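You operate a simulated robot arm through the tools that you are given. There is no shell and no other tool. Be economical: measure what you need, move in short steps, check, and stop when the job is done.

Carry out the task below with a simulated two-armed robot. There is one attempt and no reset: what you move stays moved.

TASK
Make the cylinder up by the blue card, bottle it and cap the bottle tight.
Fine: blue pump strokes up to the ring that the card names; pour it all into the round bottle; cylinder back; hold the bottle while you screw its cap on. Set down upright: tall cylinder.

Only the result counts: the job must be done as asked and must still hold three seconds after the hand-in. Knocking over, shifting, dropping, spilling or breaking anything else fails it. A push-on lid holds only when it is set on centred and level and pressed home; a screw cap is set on level and turned clockwise until tight.

THE ROBOT
Two 7-joint arms with two-finger parallel grippers on one trunk, on a base that drives. Base frame: it is fixed to the floor where the robot stands at the start and does not move with it; the origin is under the middle of the robot, x ahead of it, y to its left, z up. Units: mm, degrees, N and s.
The left shoulder is at the start at [70, 133, 1314], the right one opposite. With the tool pointing down near the work surface each hand reaches from about 100 to 640 mm from the robot's upright axis, wherever it stands, measured 20 degrees to its own side. Places, roughly: blue pump [600, 0, 1200]; blue stock bottle [600, 0, 1100]. Payload 1.57 kg a hand.
The TCP of each hand is the grasp point between the finger pads, 30 mm short of the fingertips. In the tool frame z runs along the fingers and y along their closing line. The gripper opens to 80 mm. The fingers are 17 mm wide and 12 mm thick; the gripper's body (40 by 82 mm) begins 80 mm behind the TCP.
Orientation is that of the tool frame in the base frame, as [roll, pitch, yaw] about the fixed x, y, z axes, in that order (R = Rz(yaw) Ry(pitch) Rx(roll)). With the fingers straight down and closing along the base's y, the tool's x points along the base's -x, its y along +y and its z along -z.

THE INTERFACE
- The arms move only by the tool servo_tool. It takes "left_steps", "right_steps" or both (then of equal length, played together; a hand with none holds still); each is a list of rows, each an object of numbers (a shift or turn left out is 0, a gripper value left out holds the last): "wx", "wy", "wz": the turn, a rotation vector about the tool's x, y, z in units of 90 degrees (1.0 is 90 degrees); "x", "y", "z": the shift along the tool's x, y, z in units of 400 mm (1.0 is 400 mm); "gripper": the gripper command, from -1 (fully open) to 1 (shut), values between in proportion. In form: [{"wx": .., "wy": .., "wz": .., "x": .., "y": .., "z": .., "gripper": ..}, ...]. A call has 1 to 10 rows; each row is the pose to reach, as a shift and turn from the pose commanded when the call began, along the tool's axes at that moment. A call with a number of a shift or a turn outside -1 to 1 is refused whole. Each row takes 0.2 s and may step no farther than 50 mm and 8.6 degrees from the row before; otherwise, or with a gripper value out of range, the whole call is refused. Where a pose cannot be reached the arm comes as near as it can. A force on the tool above 40 N (or 10 N above the force at the start of the call, whichever is more), or a blocked arm, ends the call early, and 0.2 s more pass. Each finger travels about 153 mm/s and halts on what it meets, pressing with about 41 N; the grip force reading is that of the motor and also rises with nothing between the fingers. The clock runs only during rows and for 0.2 s after the last one: add rows that repeat a pose to give the fingers time. The reply holds the time, the measured pose of the TCP, the force on the tool along the base axes, the opening and the grip force, in the units named above and with some noise, with the torque about the TCP (base axes, N m) and any sound that the robot's microphone picked up.
- Cameras (640 x 400 px; columns grow to the right, rows downward): "scene" is now at [142.2, -1.9, 1548.7]; the picture's right is [-0.00, -1.00, 0.00], its down [-0.52, 0.00, -0.86] and it looks along [0.86, -0.00, -0.52] (base axes); focal length 214 px, centre (320, 200). "left" rides on the left gripper at [72, 7, -122] in its tool frame; the picture's right is [-0.09, 1.00, 0.00], its down [-0.84, -0.08, -0.54] and it looks along [-0.54, -0.05, 0.84] (tool axes); focal length 238 px, centre (320, 200). "right" rides on the right gripper at [72, -7, -122] in its tool frame; the picture's right is [0.09, 1.00, 0.00], its down [-0.84, 0.08, -0.54] and it looks along [-0.54, 0.05, 0.84] (tool axes); focal length 238 px, centre (320, 200). There is no depth. A picture from a camera that has moved, and an enlarged one, comes with that camera's place and axes in the base frame and with its lens.
- capture(camera): a new picture of that camera. The clock stands still meanwhile.
- raise_lower(by): slides the trunk up (or, below 0, down) by that many mm; the arms and the scene camera ride with it, the base frame stays. It gives what a move gives, with no picture.
- steer(legs): drives the robot by 1 to 6 legs, each [ahead, left, turn to the left] in mm, mm and degrees, along the robot's own axes; the way and the turn of a leg run together, so that a leg with both is an arc; at most 1500 mm and 180 degrees a leg. The arms and the cameras ride along, it lands a little off, and it stops where it bumps. It gives what a move gives.
- head_to(pan, tilt): turns the head with the scene camera to pan (to the left, within 86 degrees either way) and tilt (down, from -29 to 69), counted from straight ahead of the robot. It gives what a move gives.
- enlarge(camera, box): a new picture of the part [left, top, right, bottom] of that camera's present view, enlarged. The clock stands still meanwhile.
- job_done(): hands the job in; it is judged then, once.

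Go step by step. Nothing tells you exact positions but the pictures and the camera data: compare them with the known pose of the tool, close in by small moves and look again before you grip or let go. The budget is 120 turns and 100 pictures, counting those below and the enlarged ones. Unless the task says otherwise, let go and move clear before handing in, and close with one line.

The tools are called after "Request:" as a command line: name --argument value ..., lists and objects as JSON in quotes. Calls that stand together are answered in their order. servo_tool: Moves the arms, as the interface text tells. Its arguments: {"type":"object","properties":{"left_steps":{"type":"array"},"right_steps":{"type":"array"}},"required":[]} The other tools are called the same way: raise_lower (by) slides the trunk up or down; steer (legs) drives the base; head_to (pan, tilt) turns the head that bears the scene camera; capture (camera) takes a picture; enlarge (camera, box) takes an enlarged picture of a part of a camera's view; job_done () hands the job in.

At the start:

```text
time: 0.0
left_position: [424.5, 151.4, 1437.6]
left_ee_rot: [180.0, -0.1, -180.0]
left_contact_force: [0.2, 0.1, 0.6]
left_wrist_torque: [-0.02, 0.04, 0.01]
left_gripper_width: 80.1
left_grasp_force: 0.0
right_position: [391.2, -199.6, 1479.3]
right_ee_rot: [179.9, 0.1, -179.9]
right_contact_force: [0.2, -0.3, 0.5]
right_wrist_torque: [0.0, -0.01, 0.0]
right_gripper_width: 80.2
right_grasp_force: 0.1
trunk travel left (down, up): [-888.0, 52.0]
robot x, y, heading: [-2.5, 0.9, 0.2]
head pan, tilt: [-0.3, 31.1]
```

scene: 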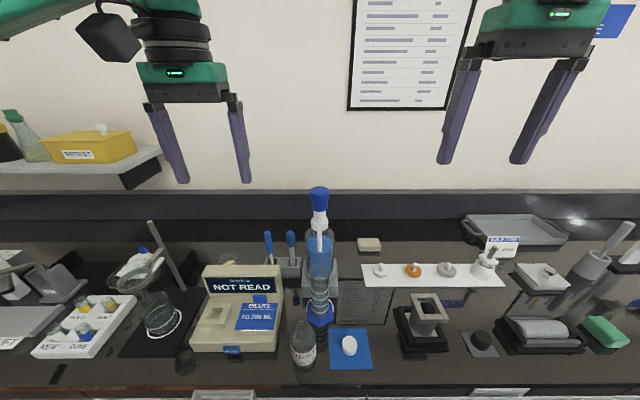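
right: 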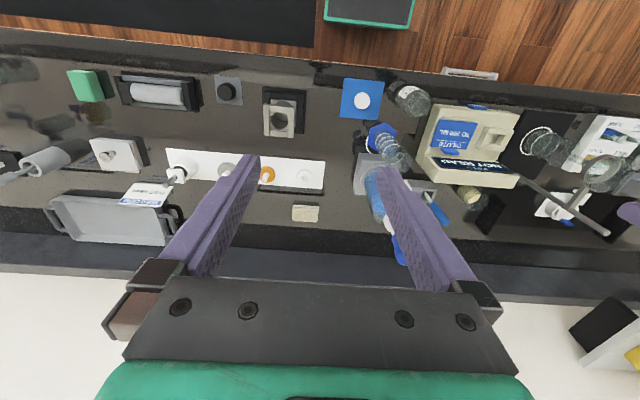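
left: 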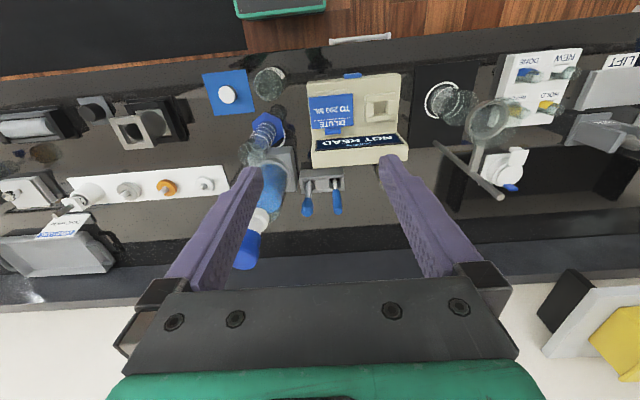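

I see the pump over a cylinder in the middle, a blue card "DILUTE TO 2?0 ML" and a round bottle with a cap on a blue pad. I'll look closer before moving.

Request:
enlarge --camera "scene" --box '[180, 260, 300, 360]'

Request:
enlarge --camera "scene" --box '[260, 180, 400, 380]'

Request:
enlarge --camera "left" --box '[180, 50, 420, 280]'

Request:
enlarge --camera "right" --box '[300, 60, 520, 280]'

```text
4.00 times, centred on (240, 310) of scene
camera zoom: at [142.2, -1.9, 1548.7], right [0.0, -1.0, 0.0], down [-0.52, 0.0, -0.86], along [0.86, 0.0, -0.52], focal length 858 px, centre (640, -240)
```

zoom: 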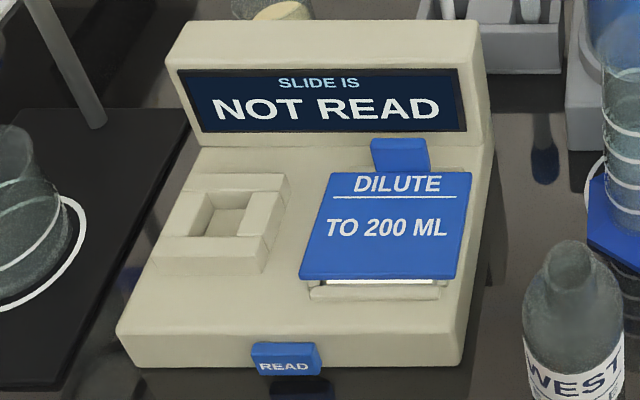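

```text
2.00 times, centred on (330, 280) of scene
camera zoom: at [142.2, -1.9, 1548.7], right [0.0, -1.0, 0.0], down [-0.52, 0.0, -0.86], along [0.86, 0.0, -0.52], focal length 429 px, centre (300, 40)
```

zoom: 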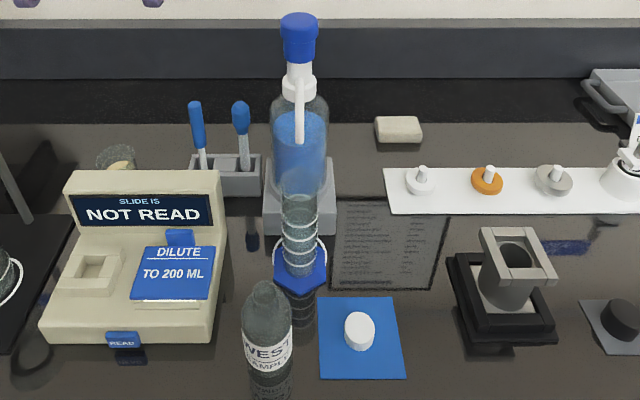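

```text
1.74 times, centred on (300, 165) of left
camera zoom: at [352.2, 158.9, 1559.0], right [0.09, 1.0, 0.0], down [0.84, -0.08, 0.54], along [0.54, -0.05, -0.84], focal length 414 px, centre (355, 261)
```

zoom: 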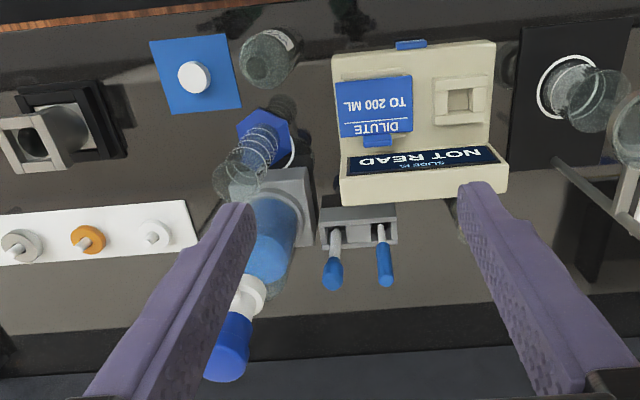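

```text
1.82 times, centred on (410, 170) of right
camera zoom: at [319.1, -205.3, 1600.8], right [-0.09, 1.0, 0.0], down [0.84, 0.08, 0.54], along [0.54, 0.05, -0.84], focal length 433 px, centre (156, 254)
```

zoom: 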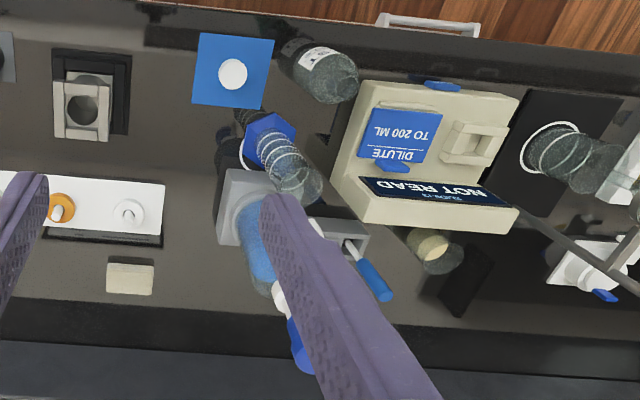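

The card says 200 ml. Next I'll read the poster and look at the cylinder rings and the paper on the bench.

Request:
enlarge --camera "scene" --box '[295, 220, 345, 340]'

Request:
enlarge --camera "scene" --box '[330, 270, 400, 330]'

Request:
enlarge --camera "scene" --box '[345, 0, 480, 110]'

```text
3.33 times, centred on (320, 280) of scene
camera zoom: at [142.2, -1.9, 1548.7], right [0.0, -1.0, 0.0], down [-0.52, 0.0, -0.86], along [0.86, 0.0, -0.52], focal length 715 px, centre (320, -67)
```

zoom: 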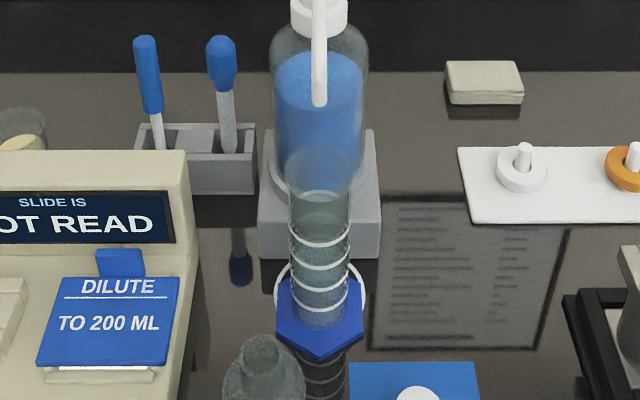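

```text
6.67 times, centred on (365, 300) of scene
camera zoom: at [142.2, -1.9, 1548.7], right [0.0, -1.0, 0.0], down [-0.52, 0.0, -0.86], along [0.86, 0.0, -0.52], focal length 1430 px, centre (20, -467)
```

zoom: 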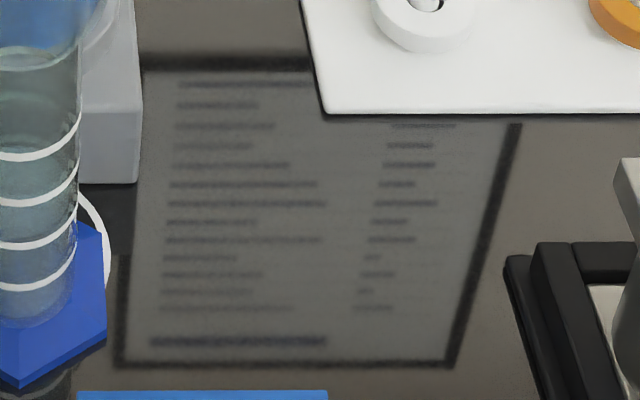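

```text
3.64 times, centred on (412, 55) of scene
camera zoom: at [142.2, -1.9, 1548.7], right [0.0, -1.0, 0.0], down [-0.52, 0.0, -0.86], along [0.86, 0.0, -0.52], focal length 780 px, centre (-16, 727)
```

zoom: 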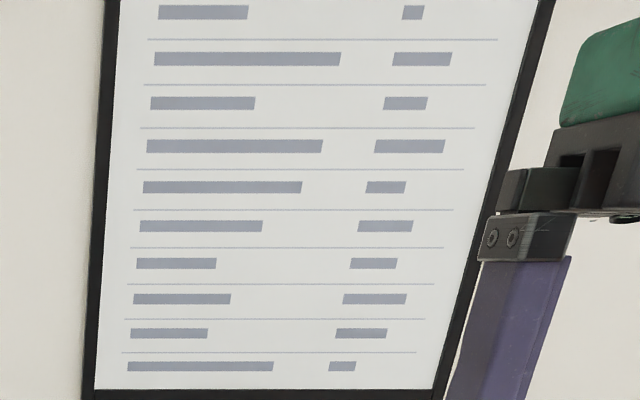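

The rings are unreadable from here. I'll bring the right hand to a level, side-on pose for viewing and later gripping the cylinder, and put the closed left hand above the pump head.

Request:
servo_tool --left_steps '[{"x": -0.05, "y": -0.05, "z": 0.0, "gripper": 1}, {"x": -0.12, "y": -0.1, "gripper": 1}, {"x": -0.19, "y": -0.15, "gripper": 1}, {"x": -0.26, "y": -0.2, "gripper": 1}, {"x": -0.32, "y": -0.26, "gripper": 1}, {"x": -0.38, "y": -0.32, "gripper": 1}, {"x": -0.4375, "y": -0.3785, "gripper": 1}]' --right_steps '[{"wx": -0.055, "wy": 0.055, "wz": 0.055, "z": 0.05}, {"wx": -0.11, "wy": 0.11, "wz": 0.11, "z": 0.1, "y": -0.03}, {"wx": -0.165, "wy": 0.165, "wz": 0.165, "z": 0.15, "y": -0.06}, {"wx": -0.22, "wy": 0.22, "wz": 0.22, "z": 0.2, "y": -0.09}, {"wx": -0.275, "wy": 0.275, "wz": 0.275, "z": 0.25, "y": -0.12}, {"wx": -0.33, "wy": 0.33, "wz": 0.33, "z": 0.3, "y": -0.15}, {"wx": -0.385, "wy": 0.385, "wz": 0.385, "z": 0.35, "y": -0.15}]'

```text
time: 1.6
left_position: [503.0, 45.9, 1391.4]
left_ee_rot: [180.0, 0.0, 180.0]
left_contact_force: [-0.4, -0.1, 0.8]
left_wrist_torque: [0.01, 0.02, -0.01]
left_gripper_width: 0.0
left_grasp_force: 21.4
left hand out of reach, approached as far as the arm can: row 3, 4, 5, 6, 7
right_position: [391.9, -260.7, 1339.0]
right_ee_rot: [153.3, -41.8, 153.4]
right_contact_force: [-0.8, -0.8, 0.0]
right_wrist_torque: [0.04, 0.0, 0.02]
right_gripper_width: 79.9
right_grasp_force: 0.1
trunk travel left (down, up): [-888.0, 52.0]
robot x, y, heading: [4.3, -3.5, -0.1]
head pan, tilt: [-0.3, 31.1]
```

The left hand can't reach with its fingers straight down, so I'll tilt it 45° forward. At the same time I'll bring the right hand to the side-on pose.

Request:
servo_tool --left_steps '[{"wy": -0.07}, {"wy": -0.14}, {"wy": -0.21}, {"wy": -0.28}, {"wy": -0.35}, {"wy": -0.42}, {"wy": -0.5}]' --right_steps '[{"wx": -0.055, "wy": 0.055, "wz": 0.055, "x": -0.06, "y": -0.015, "z": 0.035}, {"wx": -0.11, "wy": 0.11, "wz": 0.11, "x": -0.12, "y": -0.03, "z": 0.07}, {"wx": -0.165, "wy": 0.165, "wz": 0.165, "x": -0.18, "y": -0.045, "z": 0.105}, {"wx": -0.22, "wy": 0.22, "wz": 0.22, "x": -0.24, "y": -0.06, "z": 0.14}, {"wx": -0.275, "wy": 0.275, "wz": 0.275, "x": -0.3, "y": -0.075, "z": 0.175}, {"wx": -0.33, "wy": 0.33, "wz": 0.33, "x": -0.36, "y": -0.09, "z": 0.21}, {"wx": -0.385, "wy": 0.385, "wz": 0.385, "x": -0.417, "y": -0.108, "z": 0.242}]'

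Request:
capture --camera "right"

Request:
capture --camera "left"

```text
time: 3.2
left_position: [504.2, 46.7, 1386.8]
left_ee_rot: [-179.9, 45.1, -179.9]
left_contact_force: [-0.4, -0.8, 0.0]
left_wrist_torque: [-0.03, 0.0, 0.01]
left_gripper_width: 0.0
left_grasp_force: 21.3
right_position: [442.4, -278.1, 1148.8]
right_ee_rot: [-7.9, -89.9, -82.0]
right_contact_force: [0.2, 0.6, -0.3]
right_wrist_torque: [0.02, -0.04, 0.06]
right_gripper_width: 79.8
right_grasp_force: 0.0
trunk travel left (down, up): [-888.0, 52.0]
robot x, y, heading: [-1.2, 0.7, -0.0]
head pan, tilt: [-0.3, 31.1]
```

```text
89 pictures are left
camera right: at [434.4, -400.6, 1220.4], right [1.0, 0.0, 0.09], down [0.08, -0.54, -0.84], along [0.05, 0.84, -0.54], focal length 238 px, centre (320, 200)
```

right: 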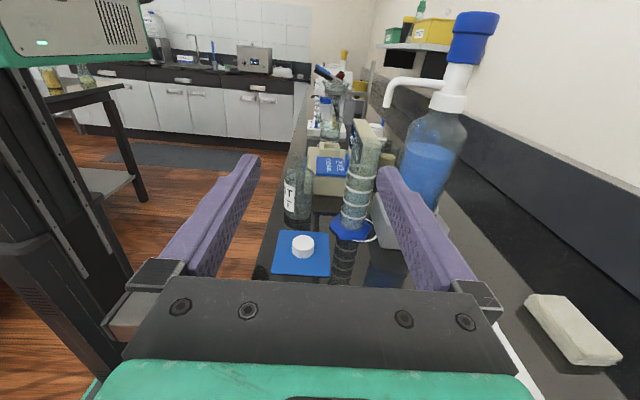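

```text
88 pictures are left
camera left: at [366.8, 53.7, 1422.4], right [0.06, 1.0, 0.06], down [0.21, -0.08, 0.98], along [0.98, -0.05, -0.21], focal length 238 px, centre (320, 200)
```

left: 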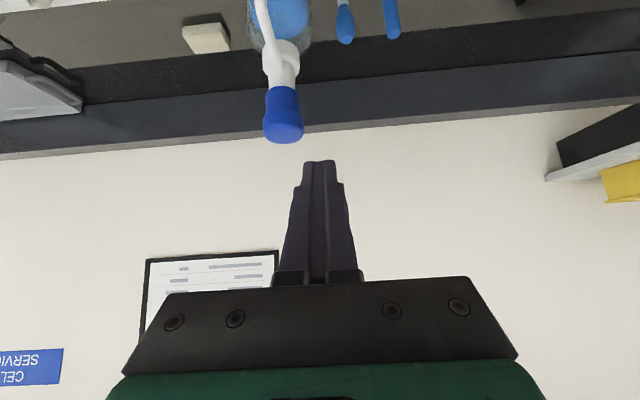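

The pump head top is near (600, 5, 1300). Now I'll read the cylinder rings.

Request:
enlarge --camera "right" --box '[320, 110, 420, 250]'

Request:
enlarge --camera "right" --box '[260, 130, 380, 290]'

```text
2.86 times, centred on (370, 180) of right
camera zoom: at [434.4, -400.6, 1220.4], right [1.0, 0.0, 0.09], down [0.08, -0.54, -0.84], along [0.05, 0.84, -0.54], focal length 681 px, centre (177, 257)
```

zoom: 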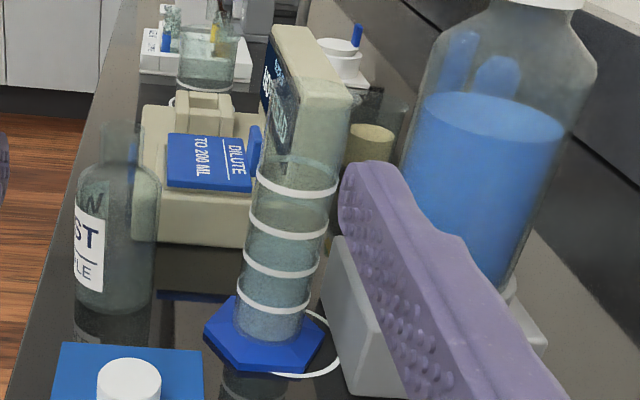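

```text
2.50 times, centred on (320, 210) of right
camera zoom: at [434.4, -400.6, 1220.4], right [1.0, 0.0, 0.09], down [0.08, -0.54, -0.84], along [0.05, 0.84, -0.54], focal length 596 px, centre (320, 175)
```

zoom: 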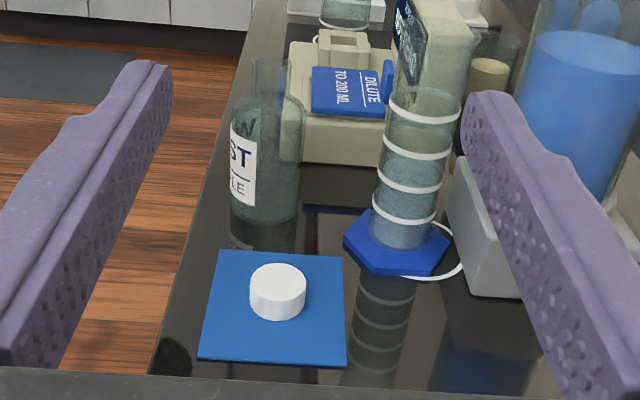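

I count four rings but can't make out a level or numerals yet. I'll move the right hand closer for a better look.

Request:
servo_tool --right_steps '[{"z": 0.1, "x": -0.04, "y": -0.03}, {"z": 0.2, "x": -0.08, "y": -0.06}, {"z": 0.28, "x": -0.12, "y": -0.09}, {"z": 0.36, "x": -0.15, "y": -0.1}]'

Request:
capture --camera "right"

Request:
enlarge --camera "right" --box '[340, 50, 480, 250]'

```text
time: 4.2
left_position: [505.5, 47.1, 1387.4]
left_ee_rot: [-179.8, 45.0, -179.9]
left_contact_force: [-0.3, -0.7, -0.4]
left_wrist_torque: [0.0, -0.01, 0.0]
left_gripper_width: 0.1
left_grasp_force: 21.6
right_position: [403.2, -134.0, 1089.8]
right_ee_rot: [83.4, -89.9, -173.4]
right_contact_force: [-0.1, 1.0, -0.9]
right_wrist_torque: [0.05, 0.0, 0.02]
right_gripper_width: 79.8
right_grasp_force: 0.0
trunk travel left (down, up): [-888.0, 52.0]
robot x, y, heading: [1.4, -2.9, -0.1]
head pan, tilt: [-0.3, 31.1]
```

```text
85 pictures are left
camera right: at [395.9, -255.2, 1160.4], right [1.0, 0.0, 0.09], down [0.08, -0.54, -0.84], along [0.05, 0.84, -0.54], focal length 238 px, centre (320, 200)
```

right: 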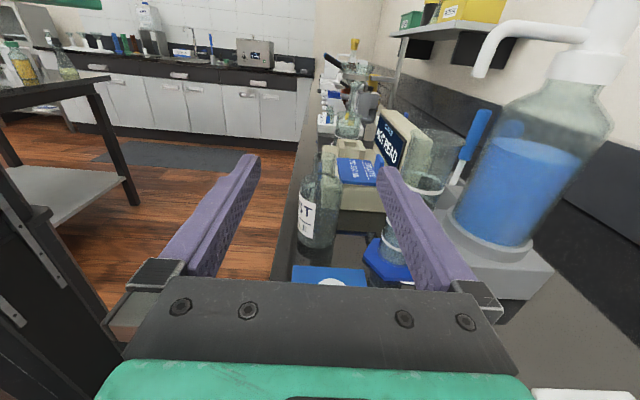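

```text
2.00 times, centred on (410, 150) of right
camera zoom: at [395.9, -255.2, 1160.4], right [1.0, 0.0, 0.09], down [0.08, -0.54, -0.84], along [0.05, 0.84, -0.54], focal length 477 px, centre (140, 300)
```

zoom: 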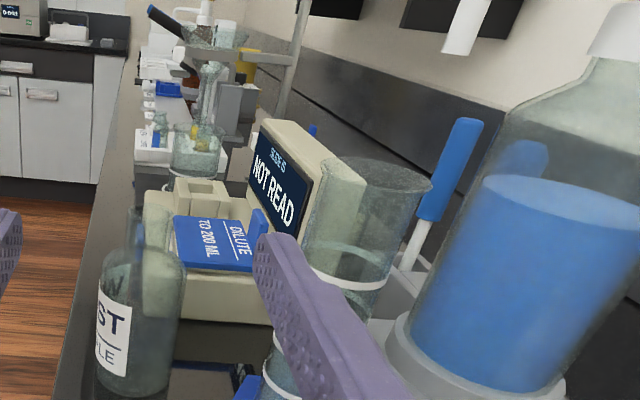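

The rim is near (530, −2, 1091). I'll shift the right hand sideways so the cylinder sits between its fingers and the rings aren't blocked.

Request:
servo_tool --right_steps '[{"y": 0.1}, {"y": 0.2}, {"y": 0.3, "x": -0.05}]'

Request:
capture --camera "right"

Request:
enlarge --camera "right" --box '[260, 90, 390, 280]'

```text
time: 5.0
left_position: [506.5, 47.1, 1386.4]
left_ee_rot: [-179.9, 45.0, -179.8]
left_contact_force: [0.3, -0.6, -0.9]
left_wrist_torque: [0.02, 0.05, -0.01]
left_gripper_width: 0.0
left_grasp_force: 20.9
right_position: [525.9, -132.9, 1068.6]
right_ee_rot: [-132.6, -89.9, 42.7]
right_contact_force: [1.0, 0.5, -0.4]
right_wrist_torque: [-0.01, -0.01, -0.02]
right_gripper_width: 79.8
right_grasp_force: 0.0
trunk travel left (down, up): [-888.0, 52.0]
robot x, y, heading: [0.8, 2.4, -0.1]
head pan, tilt: [-0.3, 31.1]
```

```text
83 pictures are left
camera right: at [519.5, -253.9, 1140.2], right [1.0, 0.0, 0.09], down [0.08, -0.54, -0.84], along [0.05, 0.84, -0.54], focal length 238 px, centre (320, 200)
```

right: 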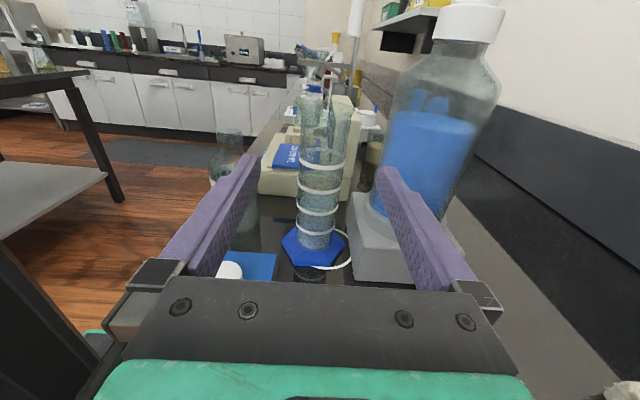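

```text
2.11 times, centred on (325, 185) of right
camera zoom: at [519.5, -253.9, 1140.2], right [1.0, 0.0, 0.09], down [0.08, -0.54, -0.84], along [0.05, 0.84, -0.54], focal length 502 px, centre (310, 232)
```

zoom: 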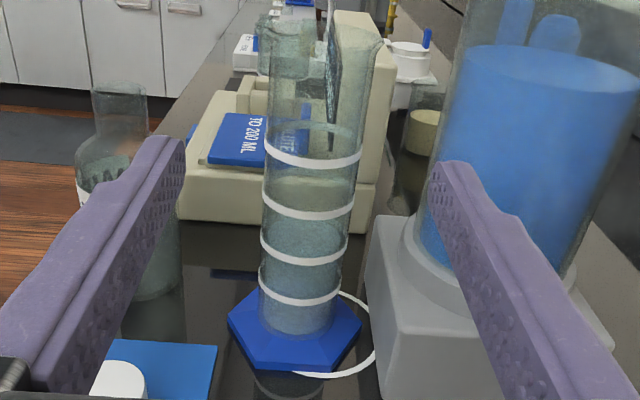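

By geometry the rings are 29 mm apart with a 47 mm bore, so 50 ml each, and the top ring is 200 ml. The level looks close to the third ring. Next I'll bring the left fingers over the pump head.

Request:
servo_tool --left_steps '[{"x": -0.025, "y": -0.035, "z": 0.07}, {"x": -0.05, "y": -0.07, "z": 0.14}, {"x": -0.076, "y": -0.105, "z": 0.207}]'

Request:
capture --camera "left"

Request:
capture --camera "scene"

```text
time: 5.8
left_position: [587.8, 3.1, 1347.5]
left_ee_rot: [-179.9, 45.0, -179.9]
left_contact_force: [0.7, -0.4, -0.5]
left_wrist_torque: [0.02, 0.0, 0.01]
left_gripper_width: 0.1
left_grasp_force: 21.4
right_position: [525.0, -135.4, 1067.9]
right_ee_rot: [-33.0, -90.0, -57.0]
right_contact_force: [0.4, 0.5, -1.1]
right_wrist_torque: [-0.01, 0.0, 0.01]
right_gripper_width: 80.2
right_grasp_force: 0.0
trunk travel left (down, up): [-888.0, 52.0]
robot x, y, heading: [-1.6, 4.3, 0.2]
head pan, tilt: [-0.3, 31.1]
```

```text
81 pictures are left
camera left: at [449.6, 10.3, 1383.3], right [0.06, 1.0, 0.07], down [0.21, -0.08, 0.97], along [0.98, -0.05, -0.21], focal length 238 px, centre (320, 200)
```

left: 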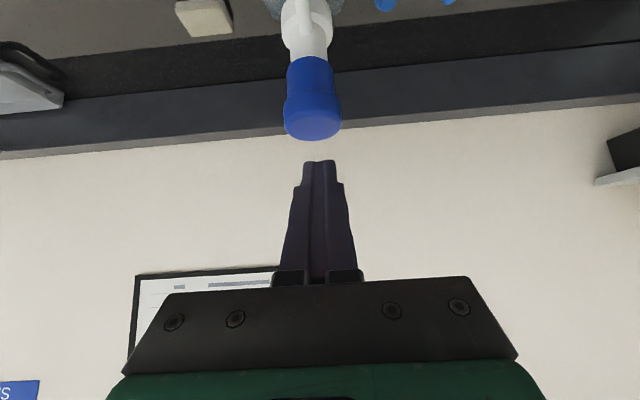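

```text
80 pictures are left
camera scene: at [143.5, -2.8, 1548.6], right [0.0, -1.0, 0.0], down [-0.52, 0.0, -0.86], along [0.86, 0.0, -0.52], focal length 214 px, centre (320, 200)
```

scene: 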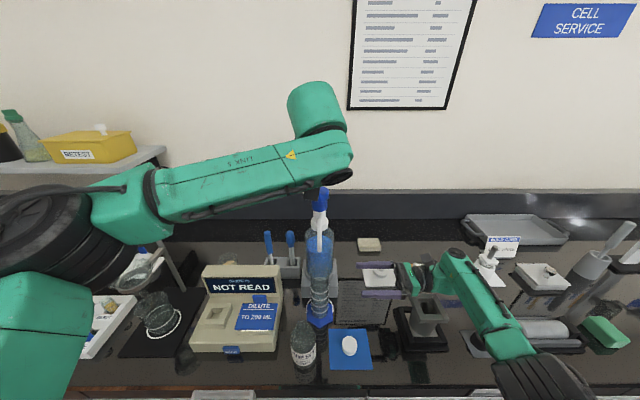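

The fingertip edge sits about 20 mm above the head and is aligned with it. I'll make one stroke down and up, then check the level.

Request:
servo_tool --left_steps '[{"x": 0.025, "z": 0.025}, {"x": 0.05, "z": 0.05}, {"x": 0.07, "z": 0.07}, {"x": 0.09, "z": 0.09}]'

Request:
capture --camera "right"

```text
time: 6.8
left_position: [584.5, 4.0, 1299.5]
left_ee_rot: [-179.9, 45.0, -179.9]
left_contact_force: [0.3, 0.7, -0.1]
left_wrist_torque: [-0.01, -0.01, 0.03]
left_gripper_width: 0.0
left_grasp_force: 20.7
right_position: [524.6, -134.0, 1069.0]
right_ee_rot: [141.2, -90.0, 128.8]
right_contact_force: [-0.4, 0.8, 0.0]
right_wrist_torque: [-0.06, -0.02, 0.03]
right_gripper_width: 80.1
right_grasp_force: 0.1
trunk travel left (down, up): [-888.0, 52.0]
robot x, y, heading: [-4.3, -0.5, -0.1]
head pan, tilt: [-0.3, 31.1]
```

```text
79 pictures are left
camera right: at [517.5, -255.5, 1140.5], right [1.0, 0.0, 0.09], down [0.08, -0.54, -0.84], along [0.05, 0.84, -0.54], focal length 238 px, centre (320, 200)
```

right: 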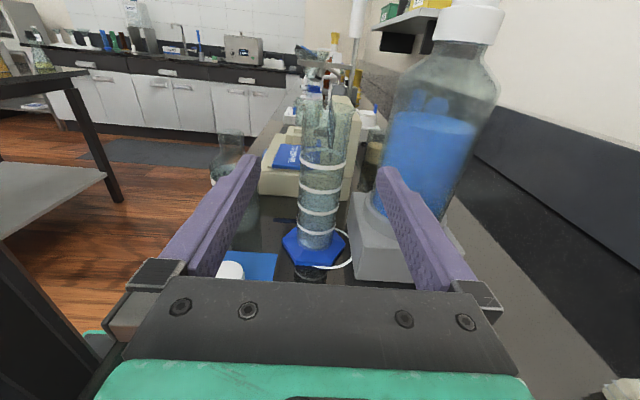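

There was no force yet, so I'll check where the fingertip is relative to the head.

Request:
capture --camera "left"

Request:
enlarge --camera "scene" --box '[280, 140, 360, 260]'

```text
78 pictures are left
camera left: at [447.4, 12.1, 1334.6], right [0.06, 1.0, 0.06], down [0.21, -0.08, 0.97], along [0.98, -0.05, -0.21], focal length 238 px, centre (320, 200)
```

left: 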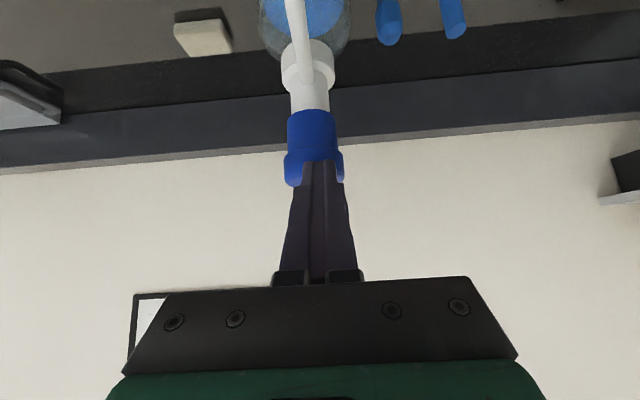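

```text
3.33 times, centred on (320, 200) of scene
camera zoom: at [142.7, -1.5, 1548.7], right [0.0, -1.0, 0.0], down [-0.52, 0.0, -0.86], along [0.86, 0.0, -0.52], focal length 715 px, centre (320, 200)
```

zoom: 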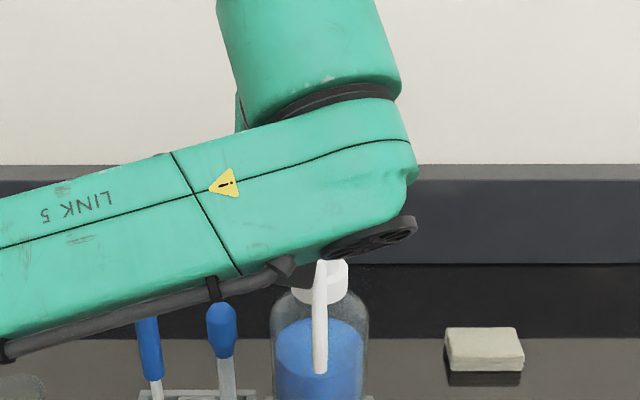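

The bearings put the pump axis nearer x ≈ 640 with its top near 1275, so the fingers are in front of the head. I'll go up, forward 42 mm, then press.

Request:
servo_tool --left_steps '[{"x": -0.071, "z": -0.071}, {"x": -0.145, "z": 0.003}, {"x": -0.145, "z": 0.003}, {"x": -0.092, "z": 0.056}, {"x": -0.078, "z": 0.07}]'

Request:
capture --camera "left"

```text
time: 8.0
left_position: [626.1, 4.5, 1299.9]
left_ee_rot: [-180.0, 44.9, -179.9]
left_contact_force: [0.5, -0.5, 0.5]
left_wrist_torque: [0.02, -0.02, 0.02]
left_gripper_width: 0.1
left_grasp_force: 21.8
right_position: [523.1, -134.5, 1068.5]
right_ee_rot: [-21.6, -89.9, -68.4]
right_contact_force: [-0.5, -1.1, -1.6]
right_wrist_torque: [0.0, -0.01, 0.04]
right_gripper_width: 80.1
right_grasp_force: 0.1
trunk travel left (down, up): [-888.0, 52.0]
robot x, y, heading: [0.4, -0.9, 0.2]
head pan, tilt: [-0.3, 31.1]
```

```text
76 pictures are left
camera left: at [488.9, 11.8, 1336.5], right [0.06, 1.0, 0.06], down [0.21, -0.08, 0.98], along [0.98, -0.05, -0.21], focal length 238 px, centre (320, 200)
```

left: 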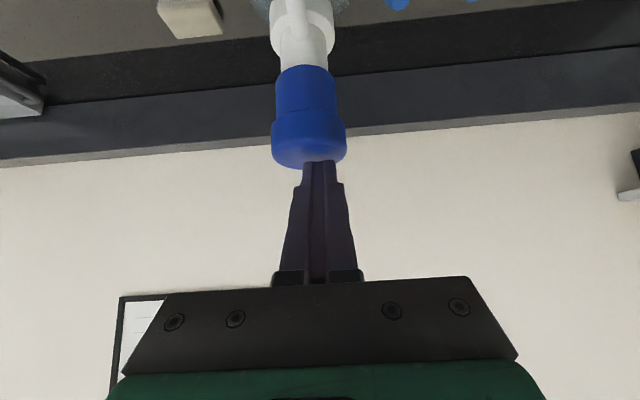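

The fingertips are now over the top face. I'll press down in small steps.

Request:
servo_tool --left_steps '[{"x": 0.014, "z": 0.014, "y": -0.01}, {"x": 0.028, "z": 0.028, "y": -0.01}, {"x": 0.042, "z": 0.042, "y": -0.01}, {"x": 0.056, "z": 0.056, "y": -0.01}]'

Request:
capture --camera "right"

Request:
capture --camera "left"

```text
time: 9.0
left_position: [625.2, -0.9, 1277.6]
left_ee_rot: [-179.6, 46.1, -179.7]
left_contact_force: [14.2, 0.4, 35.0]
left_wrist_torque: [-0.02, -0.87, -0.11]
left_gripper_width: 0.0
left_grasp_force: 21.5
right_position: [522.2, -134.2, 1070.3]
right_ee_rot: [65.0, -89.9, -155.1]
right_contact_force: [0.2, -0.1, -0.2]
right_wrist_torque: [0.0, -0.01, 0.01]
right_gripper_width: 79.9
right_grasp_force: 0.0
trunk travel left (down, up): [-888.0, 52.0]
robot x, y, heading: [4.7, -2.2, -0.2]
head pan, tilt: [-0.3, 31.1]
```

```text
75 pictures are left
camera right: at [515.5, -255.9, 1142.2], right [1.0, 0.0, 0.09], down [0.08, -0.54, -0.84], along [0.05, 0.84, -0.54], focal length 238 px, centre (320, 200)
```

right: 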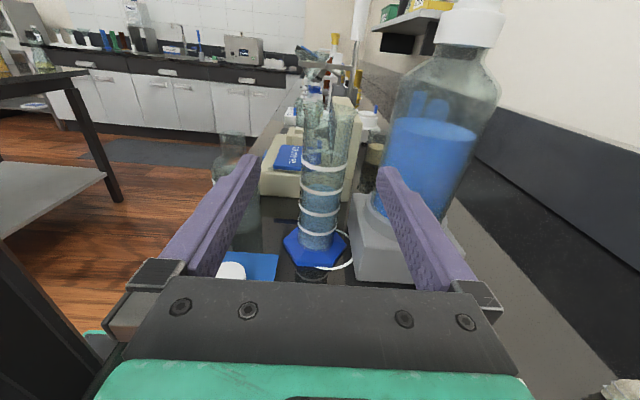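

```text
74 pictures are left
camera left: at [487.4, 7.9, 1310.6], right [0.06, 1.0, 0.06], down [0.19, -0.07, 0.98], along [0.98, -0.05, -0.19], focal length 238 px, centre (320, 200)
```

left: 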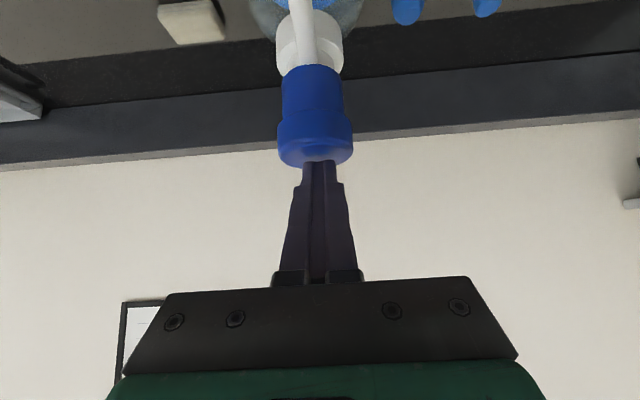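

The head is fully down at about 35 N. I'll release it and look at the level.

Request:
servo_tool --left_steps '[{"x": -0.02, "z": -0.02}, {"x": -0.045, "z": -0.045}, {"x": -0.07, "z": -0.07}, {"x": -0.07, "z": -0.07}]'

Request:
enlarge --camera "right" --box '[260, 90, 390, 280]'

Request:
capture --camera "left"

```text
time: 10.0
left_position: [625.6, 0.8, 1308.4]
left_ee_rot: [180.0, 44.8, -179.9]
left_contact_force: [-0.4, -0.5, -0.1]
left_wrist_torque: [0.01, -0.02, 0.0]
left_gripper_width: 0.0
left_grasp_force: 20.9
right_position: [524.5, -134.5, 1068.4]
right_ee_rot: [-31.1, -89.9, -59.1]
right_contact_force: [0.2, -1.0, 0.0]
right_wrist_torque: [0.01, 0.01, -0.01]
right_gripper_width: 80.0
right_grasp_force: 0.1
trunk travel left (down, up): [-888.0, 52.0]
robot x, y, heading: [2.0, -0.6, 0.1]
head pan, tilt: [-0.3, 31.1]
```

```text
2.11 times, centred on (325, 185) of right
camera zoom: at [517.5, -255.8, 1140.3], right [1.0, 0.0, 0.09], down [0.08, -0.54, -0.84], along [0.05, 0.84, -0.54], focal length 502 px, centre (310, 232)
```

zoom: 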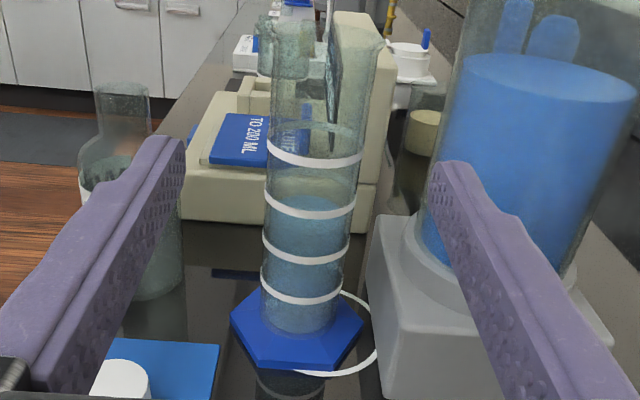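

```text
72 pictures are left
camera left: at [488.5, 7.9, 1344.1], right [0.06, 1.0, 0.07], down [0.21, -0.08, 0.97], along [0.98, -0.05, -0.21], focal length 238 px, centre (320, 200)
```

left: 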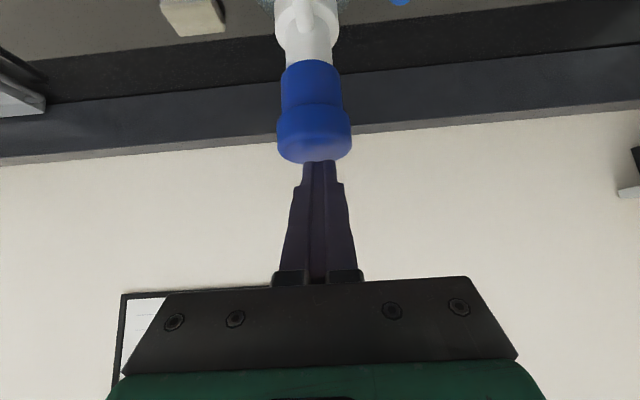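

The liquid turned blue, so the stroke dispensed. I'll zoom in to judge the level.

Request:
enlarge --camera "right" --box '[290, 140, 360, 240]'

```text
4.00 times, centred on (325, 190) of right
camera zoom: at [517.5, -255.8, 1140.3], right [1.0, 0.0, 0.09], down [0.08, -0.54, -0.84], along [0.05, 0.84, -0.54], focal length 953 px, centre (300, 240)
```

zoom: 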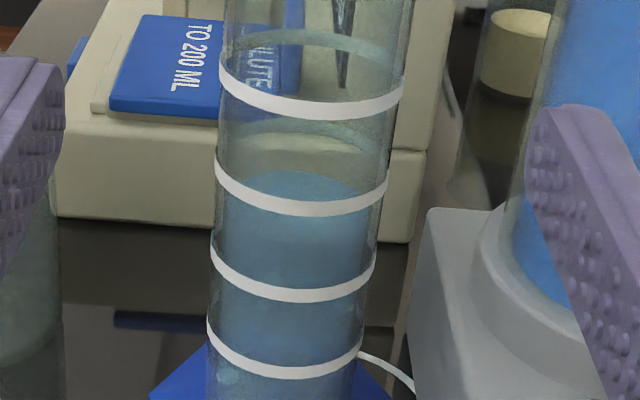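

The level is at about 125 ml, so a stroke is probably near 25 ml. I'll do one full stroke and check.

Request:
servo_tool --left_steps '[{"x": 0.02, "z": 0.02}, {"x": 0.04, "z": 0.04}, {"x": 0.055, "z": 0.055}, {"x": 0.067, "z": 0.067}, {"x": 0.067, "z": 0.067}, {"x": 0.04, "z": 0.04}, {"x": 0.02, "z": 0.02}, {"x": 0.0, "z": 0.0}, {"x": 0.0, "z": 0.0}]'

Request:
enlarge --camera "right" --box '[290, 140, 360, 240]'

```text
time: 12.0
left_position: [626.1, -0.1, 1308.0]
left_ee_rot: [-180.0, 45.0, -180.0]
left_contact_force: [0.3, 0.1, -0.9]
left_wrist_torque: [0.0, 0.0, 0.03]
left_gripper_width: 0.0
left_grasp_force: 21.1
right_position: [523.6, -134.4, 1069.1]
right_ee_rot: [-28.9, -89.9, -61.1]
right_contact_force: [0.8, 0.4, 0.0]
right_wrist_torque: [-0.04, 0.01, 0.0]
right_gripper_width: 80.2
right_grasp_force: 0.0
trunk travel left (down, up): [-888.0, 52.0]
robot x, y, heading: [-2.1, -1.5, -0.2]
head pan, tilt: [-0.3, 31.1]
```

```text
4.00 times, centred on (325, 190) of right
camera zoom: at [517.4, -255.8, 1140.3], right [1.0, 0.0, 0.09], down [0.08, -0.54, -0.84], along [0.05, 0.84, -0.54], focal length 953 px, centre (300, 240)
```

zoom: 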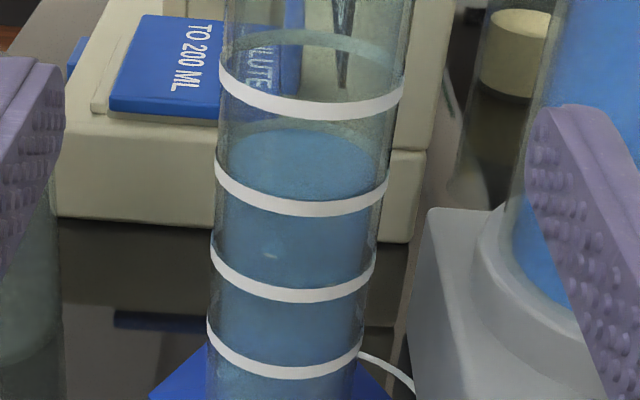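

The level is now at ring 3 (150 ml), which confirms 25 ml per stroke. Two more strokes to go.

Request:
servo_tool --left_steps '[{"x": 0.02, "z": 0.02}, {"x": 0.04, "z": 0.04}, {"x": 0.055, "z": 0.055}, {"x": 0.067, "z": 0.067}, {"x": 0.067, "z": 0.067}, {"x": 0.04, "z": 0.04}, {"x": 0.02, "z": 0.02}, {"x": 0.0, "z": 0.0}, {"x": 0.0, "z": 0.0}]'

Request:
enlarge --camera "right" --box '[290, 140, 360, 240]'

Request:
servo_tool --left_steps '[{"x": 0.02, "z": 0.02}, {"x": 0.04, "z": 0.04}, {"x": 0.055, "z": 0.055}, {"x": 0.067, "z": 0.067}, {"x": 0.067, "z": 0.067}, {"x": 0.04, "z": 0.04}, {"x": 0.02, "z": 0.02}, {"x": 0.0, "z": 0.0}, {"x": 0.0, "z": 0.0}]'

Request:
enlarge --camera "right" --box '[290, 140, 360, 240]'

```text
time: 14.0
left_position: [626.3, -1.2, 1308.7]
left_ee_rot: [180.0, 44.9, -179.8]
left_contact_force: [1.0, -0.8, -0.1]
left_wrist_torque: [0.02, -0.01, 0.04]
left_gripper_width: 0.1
left_grasp_force: 21.3
right_position: [523.7, -134.6, 1068.2]
right_ee_rot: [-23.7, -89.7, -66.3]
right_contact_force: [-1.0, 0.2, -0.2]
right_wrist_torque: [0.04, 0.01, -0.02]
right_gripper_width: 80.0
right_grasp_force: 0.1
trunk travel left (down, up): [-888.0, 52.0]
robot x, y, heading: [-1.2, 2.6, -0.1]
head pan, tilt: [-0.3, 31.1]
```

```text
4.00 times, centred on (325, 190) of right
camera zoom: at [517.3, -255.8, 1140.4], right [1.0, 0.0, 0.09], down [0.08, -0.54, -0.84], along [0.05, 0.84, -0.54], focal length 953 px, centre (300, 240)
```

zoom: 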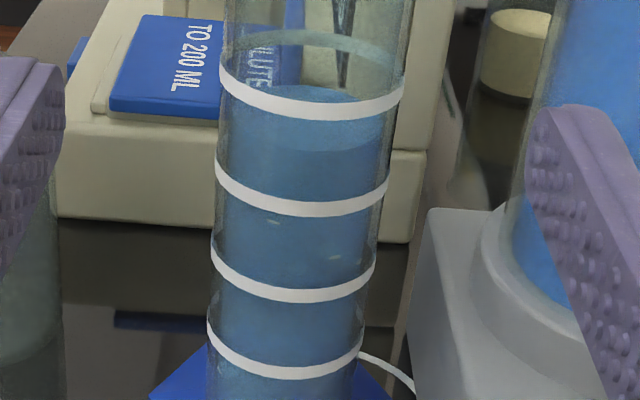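

```text
time: 16.0
left_position: [626.5, 1.0, 1307.9]
left_ee_rot: [180.0, 44.8, -180.0]
left_contact_force: [0.2, 0.1, -0.1]
left_wrist_torque: [0.02, -0.01, 0.03]
left_gripper_width: 0.0
left_grasp_force: 21.2
right_position: [522.4, -134.5, 1068.9]
right_ee_rot: [-25.7, -89.9, -64.3]
right_contact_force: [0.5, -0.3, 1.1]
right_wrist_torque: [0.01, -0.02, 0.01]
right_gripper_width: 79.9
right_grasp_force: 0.1
trunk travel left (down, up): [-888.0, 52.0]
robot x, y, heading: [0.2, -2.4, 0.1]
head pan, tilt: [-0.3, 31.1]
```

```text
4.00 times, centred on (325, 190) of right
camera zoom: at [517.4, -255.9, 1140.3], right [1.0, 0.0, 0.09], down [0.08, -0.54, -0.84], along [0.05, 0.84, -0.54], focal length 953 px, centre (300, 240)
```

zoom: 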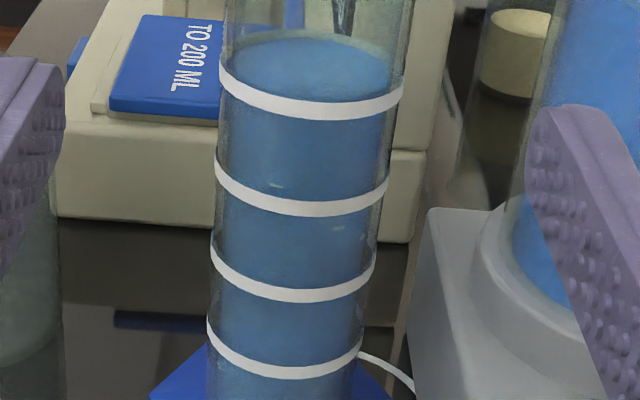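

The level is at the top ring, 200 ml. I'll retract the left arm to uncover the scene view, and back the right hand off a little.

Request:
servo_tool --left_steps '[{"x": -0.07, "z": -0.07}, {"x": -0.02, "z": -0.15, "y": 0.05}, {"x": 0.03, "z": -0.22, "y": 0.13}, {"x": 0.08, "z": -0.28, "y": 0.21}, {"x": 0.13, "z": -0.34, "y": 0.29}, {"x": 0.18, "z": -0.4, "y": 0.37}, {"x": 0.23, "z": -0.477, "y": 0.43}]'

Request:
enlarge --camera "scene" --box '[270, 240, 370, 380]'

Request:
enlarge --camera "right" --box '[290, 80, 360, 140]'

```text
time: 17.6
left_position: [536.0, 175.0, 1312.8]
left_ee_rot: [179.8, 45.6, -179.8]
left_contact_force: [-0.8, 0.2, 0.1]
left_wrist_torque: [-0.01, -0.01, -0.02]
left_gripper_width: 0.0
left_grasp_force: 21.6
left hand out of reach, approached as far as the arm can: row 3, 4, 5, 6, 7
right_position: [523.8, -134.5, 1067.5]
right_ee_rot: [-86.2, -90.0, -4.0]
right_contact_force: [0.5, 0.0, -0.3]
right_wrist_torque: [0.0, 0.0, 0.02]
right_gripper_width: 79.9
right_grasp_force: 0.1
trunk travel left (down, up): [-888.0, 52.0]
robot x, y, heading: [2.2, 1.8, -0.0]
head pan, tilt: [-0.3, 31.1]
```

```text
2.86 times, centred on (320, 310) of scene
camera zoom: at [142.3, -1.0, 1548.7], right [0.0, -1.0, 0.0], down [-0.52, 0.0, -0.86], along [0.86, 0.0, -0.52], focal length 613 px, centre (320, -114)
```

zoom: 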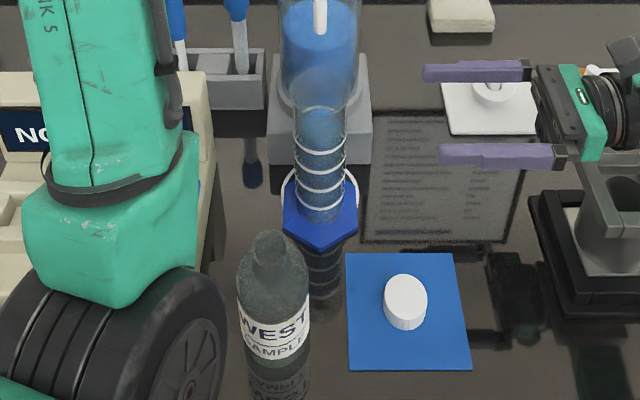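

```text
6.67 times, centred on (325, 110) of right
camera zoom: at [517.2, -255.3, 1140.7], right [1.0, 0.0, 0.09], down [0.08, -0.54, -0.84], along [0.05, 0.84, -0.54], focal length 1589 px, centre (287, 800)
```

zoom: 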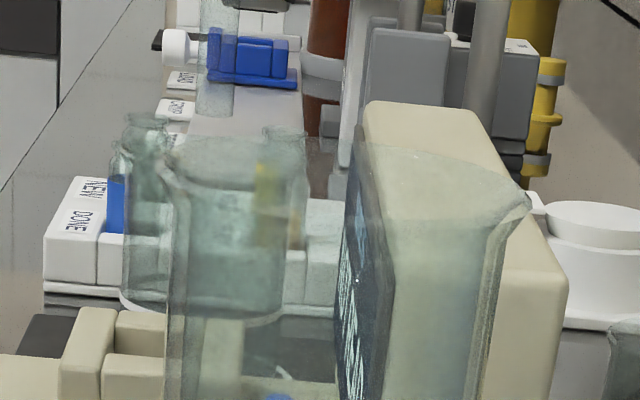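

The rim flares evenly all round. I'll return the left arm to its upright pose, and test the right wrist's pouring turn empty-handed while it's raised and clear.

Request:
servo_tool --left_steps '[{"wy": 0.05, "z": -0.05, "y": 0.02}, {"wy": 0.1, "z": -0.1, "y": 0.04}, {"wy": 0.15, "z": -0.15, "y": 0.06}, {"wy": 0.2, "z": -0.2, "y": 0.08}, {"wy": 0.25, "z": -0.25, "y": 0.1}, {"wy": 0.3, "z": -0.3, "y": 0.12}, {"wy": 0.35, "z": -0.33, "y": 0.125}, {"wy": 0.4, "z": -0.36, "y": 0.125}, {"wy": 0.45, "z": -0.37, "y": 0.125}, {"wy": 0.5, "x": 0.018, "z": -0.37, "y": 0.125}]' --right_steps '[{"x": 0.1, "z": -0.05}, {"x": 0.15, "z": -0.1, "wz": -0.09}, {"x": 0.15, "z": -0.1, "wz": -0.18}, {"x": 0.15, "z": -0.1, "wz": -0.27}, {"x": 0.15, "z": -0.1, "wz": -0.36}, {"x": 0.15, "z": -0.1, "wz": -0.45}, {"x": 0.15, "z": -0.1, "wz": -0.54}, {"x": 0.15, "z": -0.1, "wz": -0.63}, {"x": 0.15, "z": -0.1, "wz": -0.72}, {"x": 0.15, "z": -0.1, "wz": -0.81}]'

Request:
servo_tool --right_steps '[{"wz": -0.09}, {"wz": -0.18}, {"wz": -0.27}, {"wz": -0.36}, {"wz": -0.45}, {"wz": -0.54}, {"wz": -0.54}]'

Request:
capture --camera "scene"

```text
time: 19.8
left_position: [438.4, 220.5, 1412.9]
left_ee_rot: [-179.5, -0.1, -179.9]
left_contact_force: [0.5, -0.6, -0.1]
left_wrist_torque: [0.02, 0.06, 0.02]
left_gripper_width: 0.0
left_grasp_force: 21.0
left hand out of reach, approached as far as the arm can: row 1, 2, 3, 4, 5, 6, 7, 8, 9, 10
right_position: [528.1, -179.4, 1125.4]
right_ee_rot: [89.8, -17.3, -180.0]
right_contact_force: [0.5, -0.2, -0.9]
right_wrist_torque: [0.04, 0.0, 0.04]
right_gripper_width: 80.0
right_grasp_force: 0.0
trunk travel left (down, up): [-888.0, 52.0]
robot x, y, heading: [-0.6, 2.8, -0.2]
head pan, tilt: [-0.3, 31.1]
```

```text
time: 21.4
left_position: [429.3, 228.8, 1414.5]
left_ee_rot: [-179.3, -0.1, -179.6]
left_contact_force: [-0.7, 0.2, -0.2]
left_wrist_torque: [-0.02, 0.01, -0.02]
left_gripper_width: 0.0
left_grasp_force: 21.0
right_position: [521.7, -175.7, 1128.9]
right_ee_rot: [89.9, 31.7, -180.0]
right_contact_force: [0.5, 0.1, -0.4]
right_wrist_torque: [0.0, 0.03, -0.03]
right_gripper_width: 80.1
right_grasp_force: 0.1
trunk travel left (down, up): [-888.0, 52.0]
robot x, y, heading: [-1.0, -2.5, -0.0]
head pan, tilt: [-0.3, 31.1]
```

```text
65 pictures are left
camera scene: at [141.6, -1.5, 1548.8], right [0.0, -1.0, 0.0], down [-0.52, 0.0, -0.86], along [0.86, 0.0, -0.52], focal length 214 px, centre (320, 200)
```

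scene: 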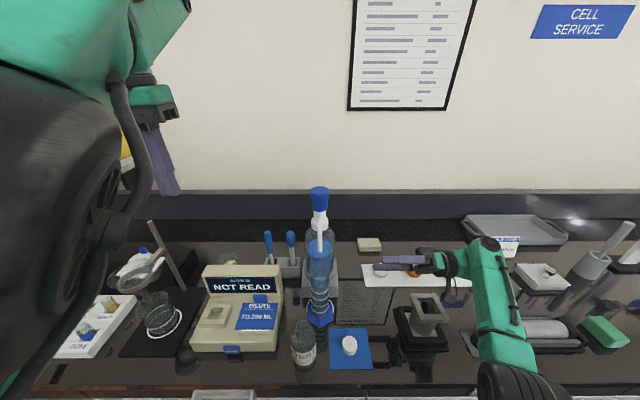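

The 122° pouring turn is reachable. I'll turn the wrist back and view the bottle square-on from the right.

Request:
servo_tool --right_steps '[{"wz": 0.09}, {"wz": 0.18}, {"wz": 0.27}, {"wz": 0.36}, {"wz": 0.45}, {"wz": 0.54}, {"wz": 0.63}, {"wz": 0.72}, {"wz": 0.81}, {"wz": 0.9}]'

Request:
servo_tool --right_steps '[{"wz": 0.09}, {"wz": 0.18}, {"wz": 0.27}, {"wz": 0.36}, {"wz": 0.45}, {"wz": 0.45}]'

Request:
servo_tool --right_steps '[{"y": -0.1}, {"y": -0.2}, {"y": -0.25, "x": -0.05}, {"y": -0.25, "x": -0.08, "z": 0.05}]'

Request:
capture --camera "right"

```text
time: 23.6
left_position: [428.9, 226.6, 1414.0]
left_ee_rot: [-179.3, 0.0, -179.8]
left_contact_force: [0.2, -0.1, -0.8]
left_wrist_torque: [-0.01, -0.03, 0.0]
left_gripper_width: 0.0
left_grasp_force: 20.8
right_position: [521.4, -175.5, 1128.2]
right_ee_rot: [90.0, -49.6, -180.0]
right_contact_force: [0.8, 0.9, 0.8]
right_wrist_torque: [-0.01, -0.02, 0.0]
right_gripper_width: 80.1
right_grasp_force: 0.0
trunk travel left (down, up): [-888.0, 52.0]
robot x, y, heading: [0.0, 2.5, 0.1]
head pan, tilt: [-0.3, 31.1]
```

```text
time: 25.0
left_position: [429.6, 226.7, 1412.5]
left_ee_rot: [-179.3, 0.0, -179.6]
left_contact_force: [-0.1, -0.7, 0.4]
left_wrist_torque: [0.01, -0.01, 0.0]
left_gripper_width: 0.2
left_grasp_force: 20.6
right_position: [520.2, -176.6, 1129.9]
right_ee_rot: [-75.9, -89.9, -14.0]
right_contact_force: [0.7, 0.3, 0.1]
right_wrist_torque: [0.01, -0.01, 0.02]
right_gripper_width: 79.9
right_grasp_force: 0.0
trunk travel left (down, up): [-888.0, 52.0]
robot x, y, heading: [1.0, -2.2, 0.1]
head pan, tilt: [-0.3, 31.1]
```

```text
time: 26.0
left_position: [430.1, 228.2, 1413.5]
left_ee_rot: [-179.3, -0.1, -179.7]
left_contact_force: [0.0, -0.5, -0.5]
left_wrist_torque: [-0.01, -0.01, 0.0]
left_gripper_width: 0.0
left_grasp_force: 21.4
right_position: [421.2, -154.3, 1096.0]
right_ee_rot: [133.7, -90.0, 136.3]
right_contact_force: [1.0, -0.1, 0.1]
right_wrist_torque: [0.0, 0.01, 0.0]
right_gripper_width: 80.2
right_grasp_force: 0.2
trunk travel left (down, up): [-888.0, 52.0]
robot x, y, heading: [-2.3, -0.6, 0.2]
head pan, tilt: [-0.3, 31.1]
```

```text
64 pictures are left
camera right: at [415.2, -275.3, 1169.0], right [1.0, 0.0, 0.09], down [0.08, -0.54, -0.84], along [0.05, 0.84, -0.54], focal length 238 px, centre (320, 200)
```

right: 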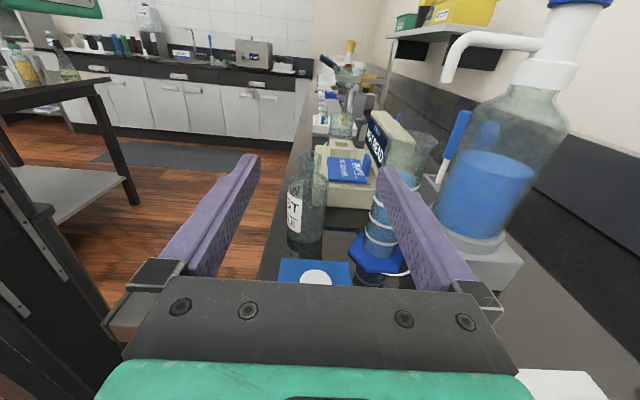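

Request:
enlarge --camera "right" --box '[270, 130, 350, 250]'

Request:
enlarge --camera "scene" --box '[270, 300, 370, 390]'

```text
3.33 times, centred on (310, 190) of right
camera zoom: at [415.2, -275.3, 1169.0], right [1.0, 0.0, 0.09], down [0.08, -0.54, -0.84], along [0.05, 0.84, -0.54], focal length 794 px, centre (353, 233)
```

zoom: 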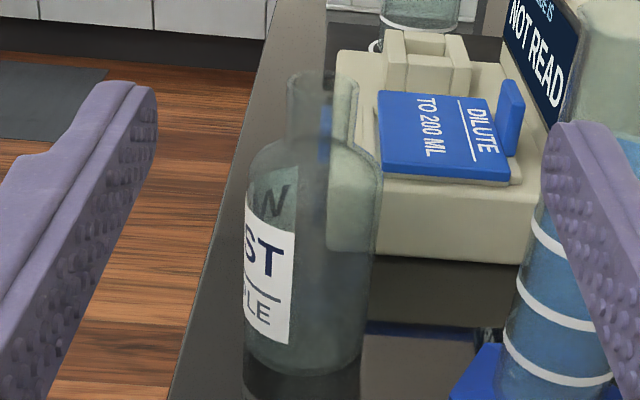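

```text
4.44 times, centred on (320, 345) of scene
camera zoom: at [143.3, -1.0, 1548.6], right [0.0, -1.0, 0.0], down [-0.52, 0.0, -0.86], along [0.86, 0.0, -0.52], focal length 953 px, centre (320, -444)
```

zoom: 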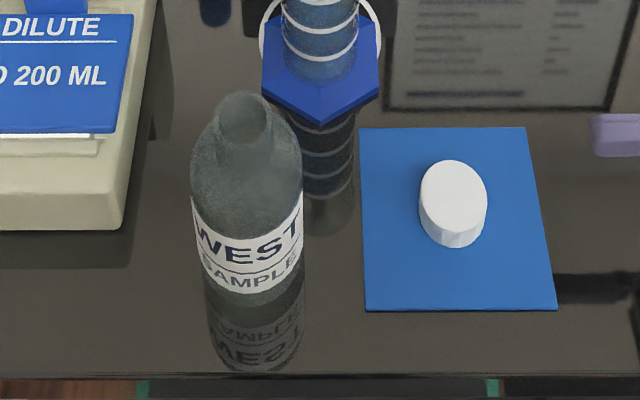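

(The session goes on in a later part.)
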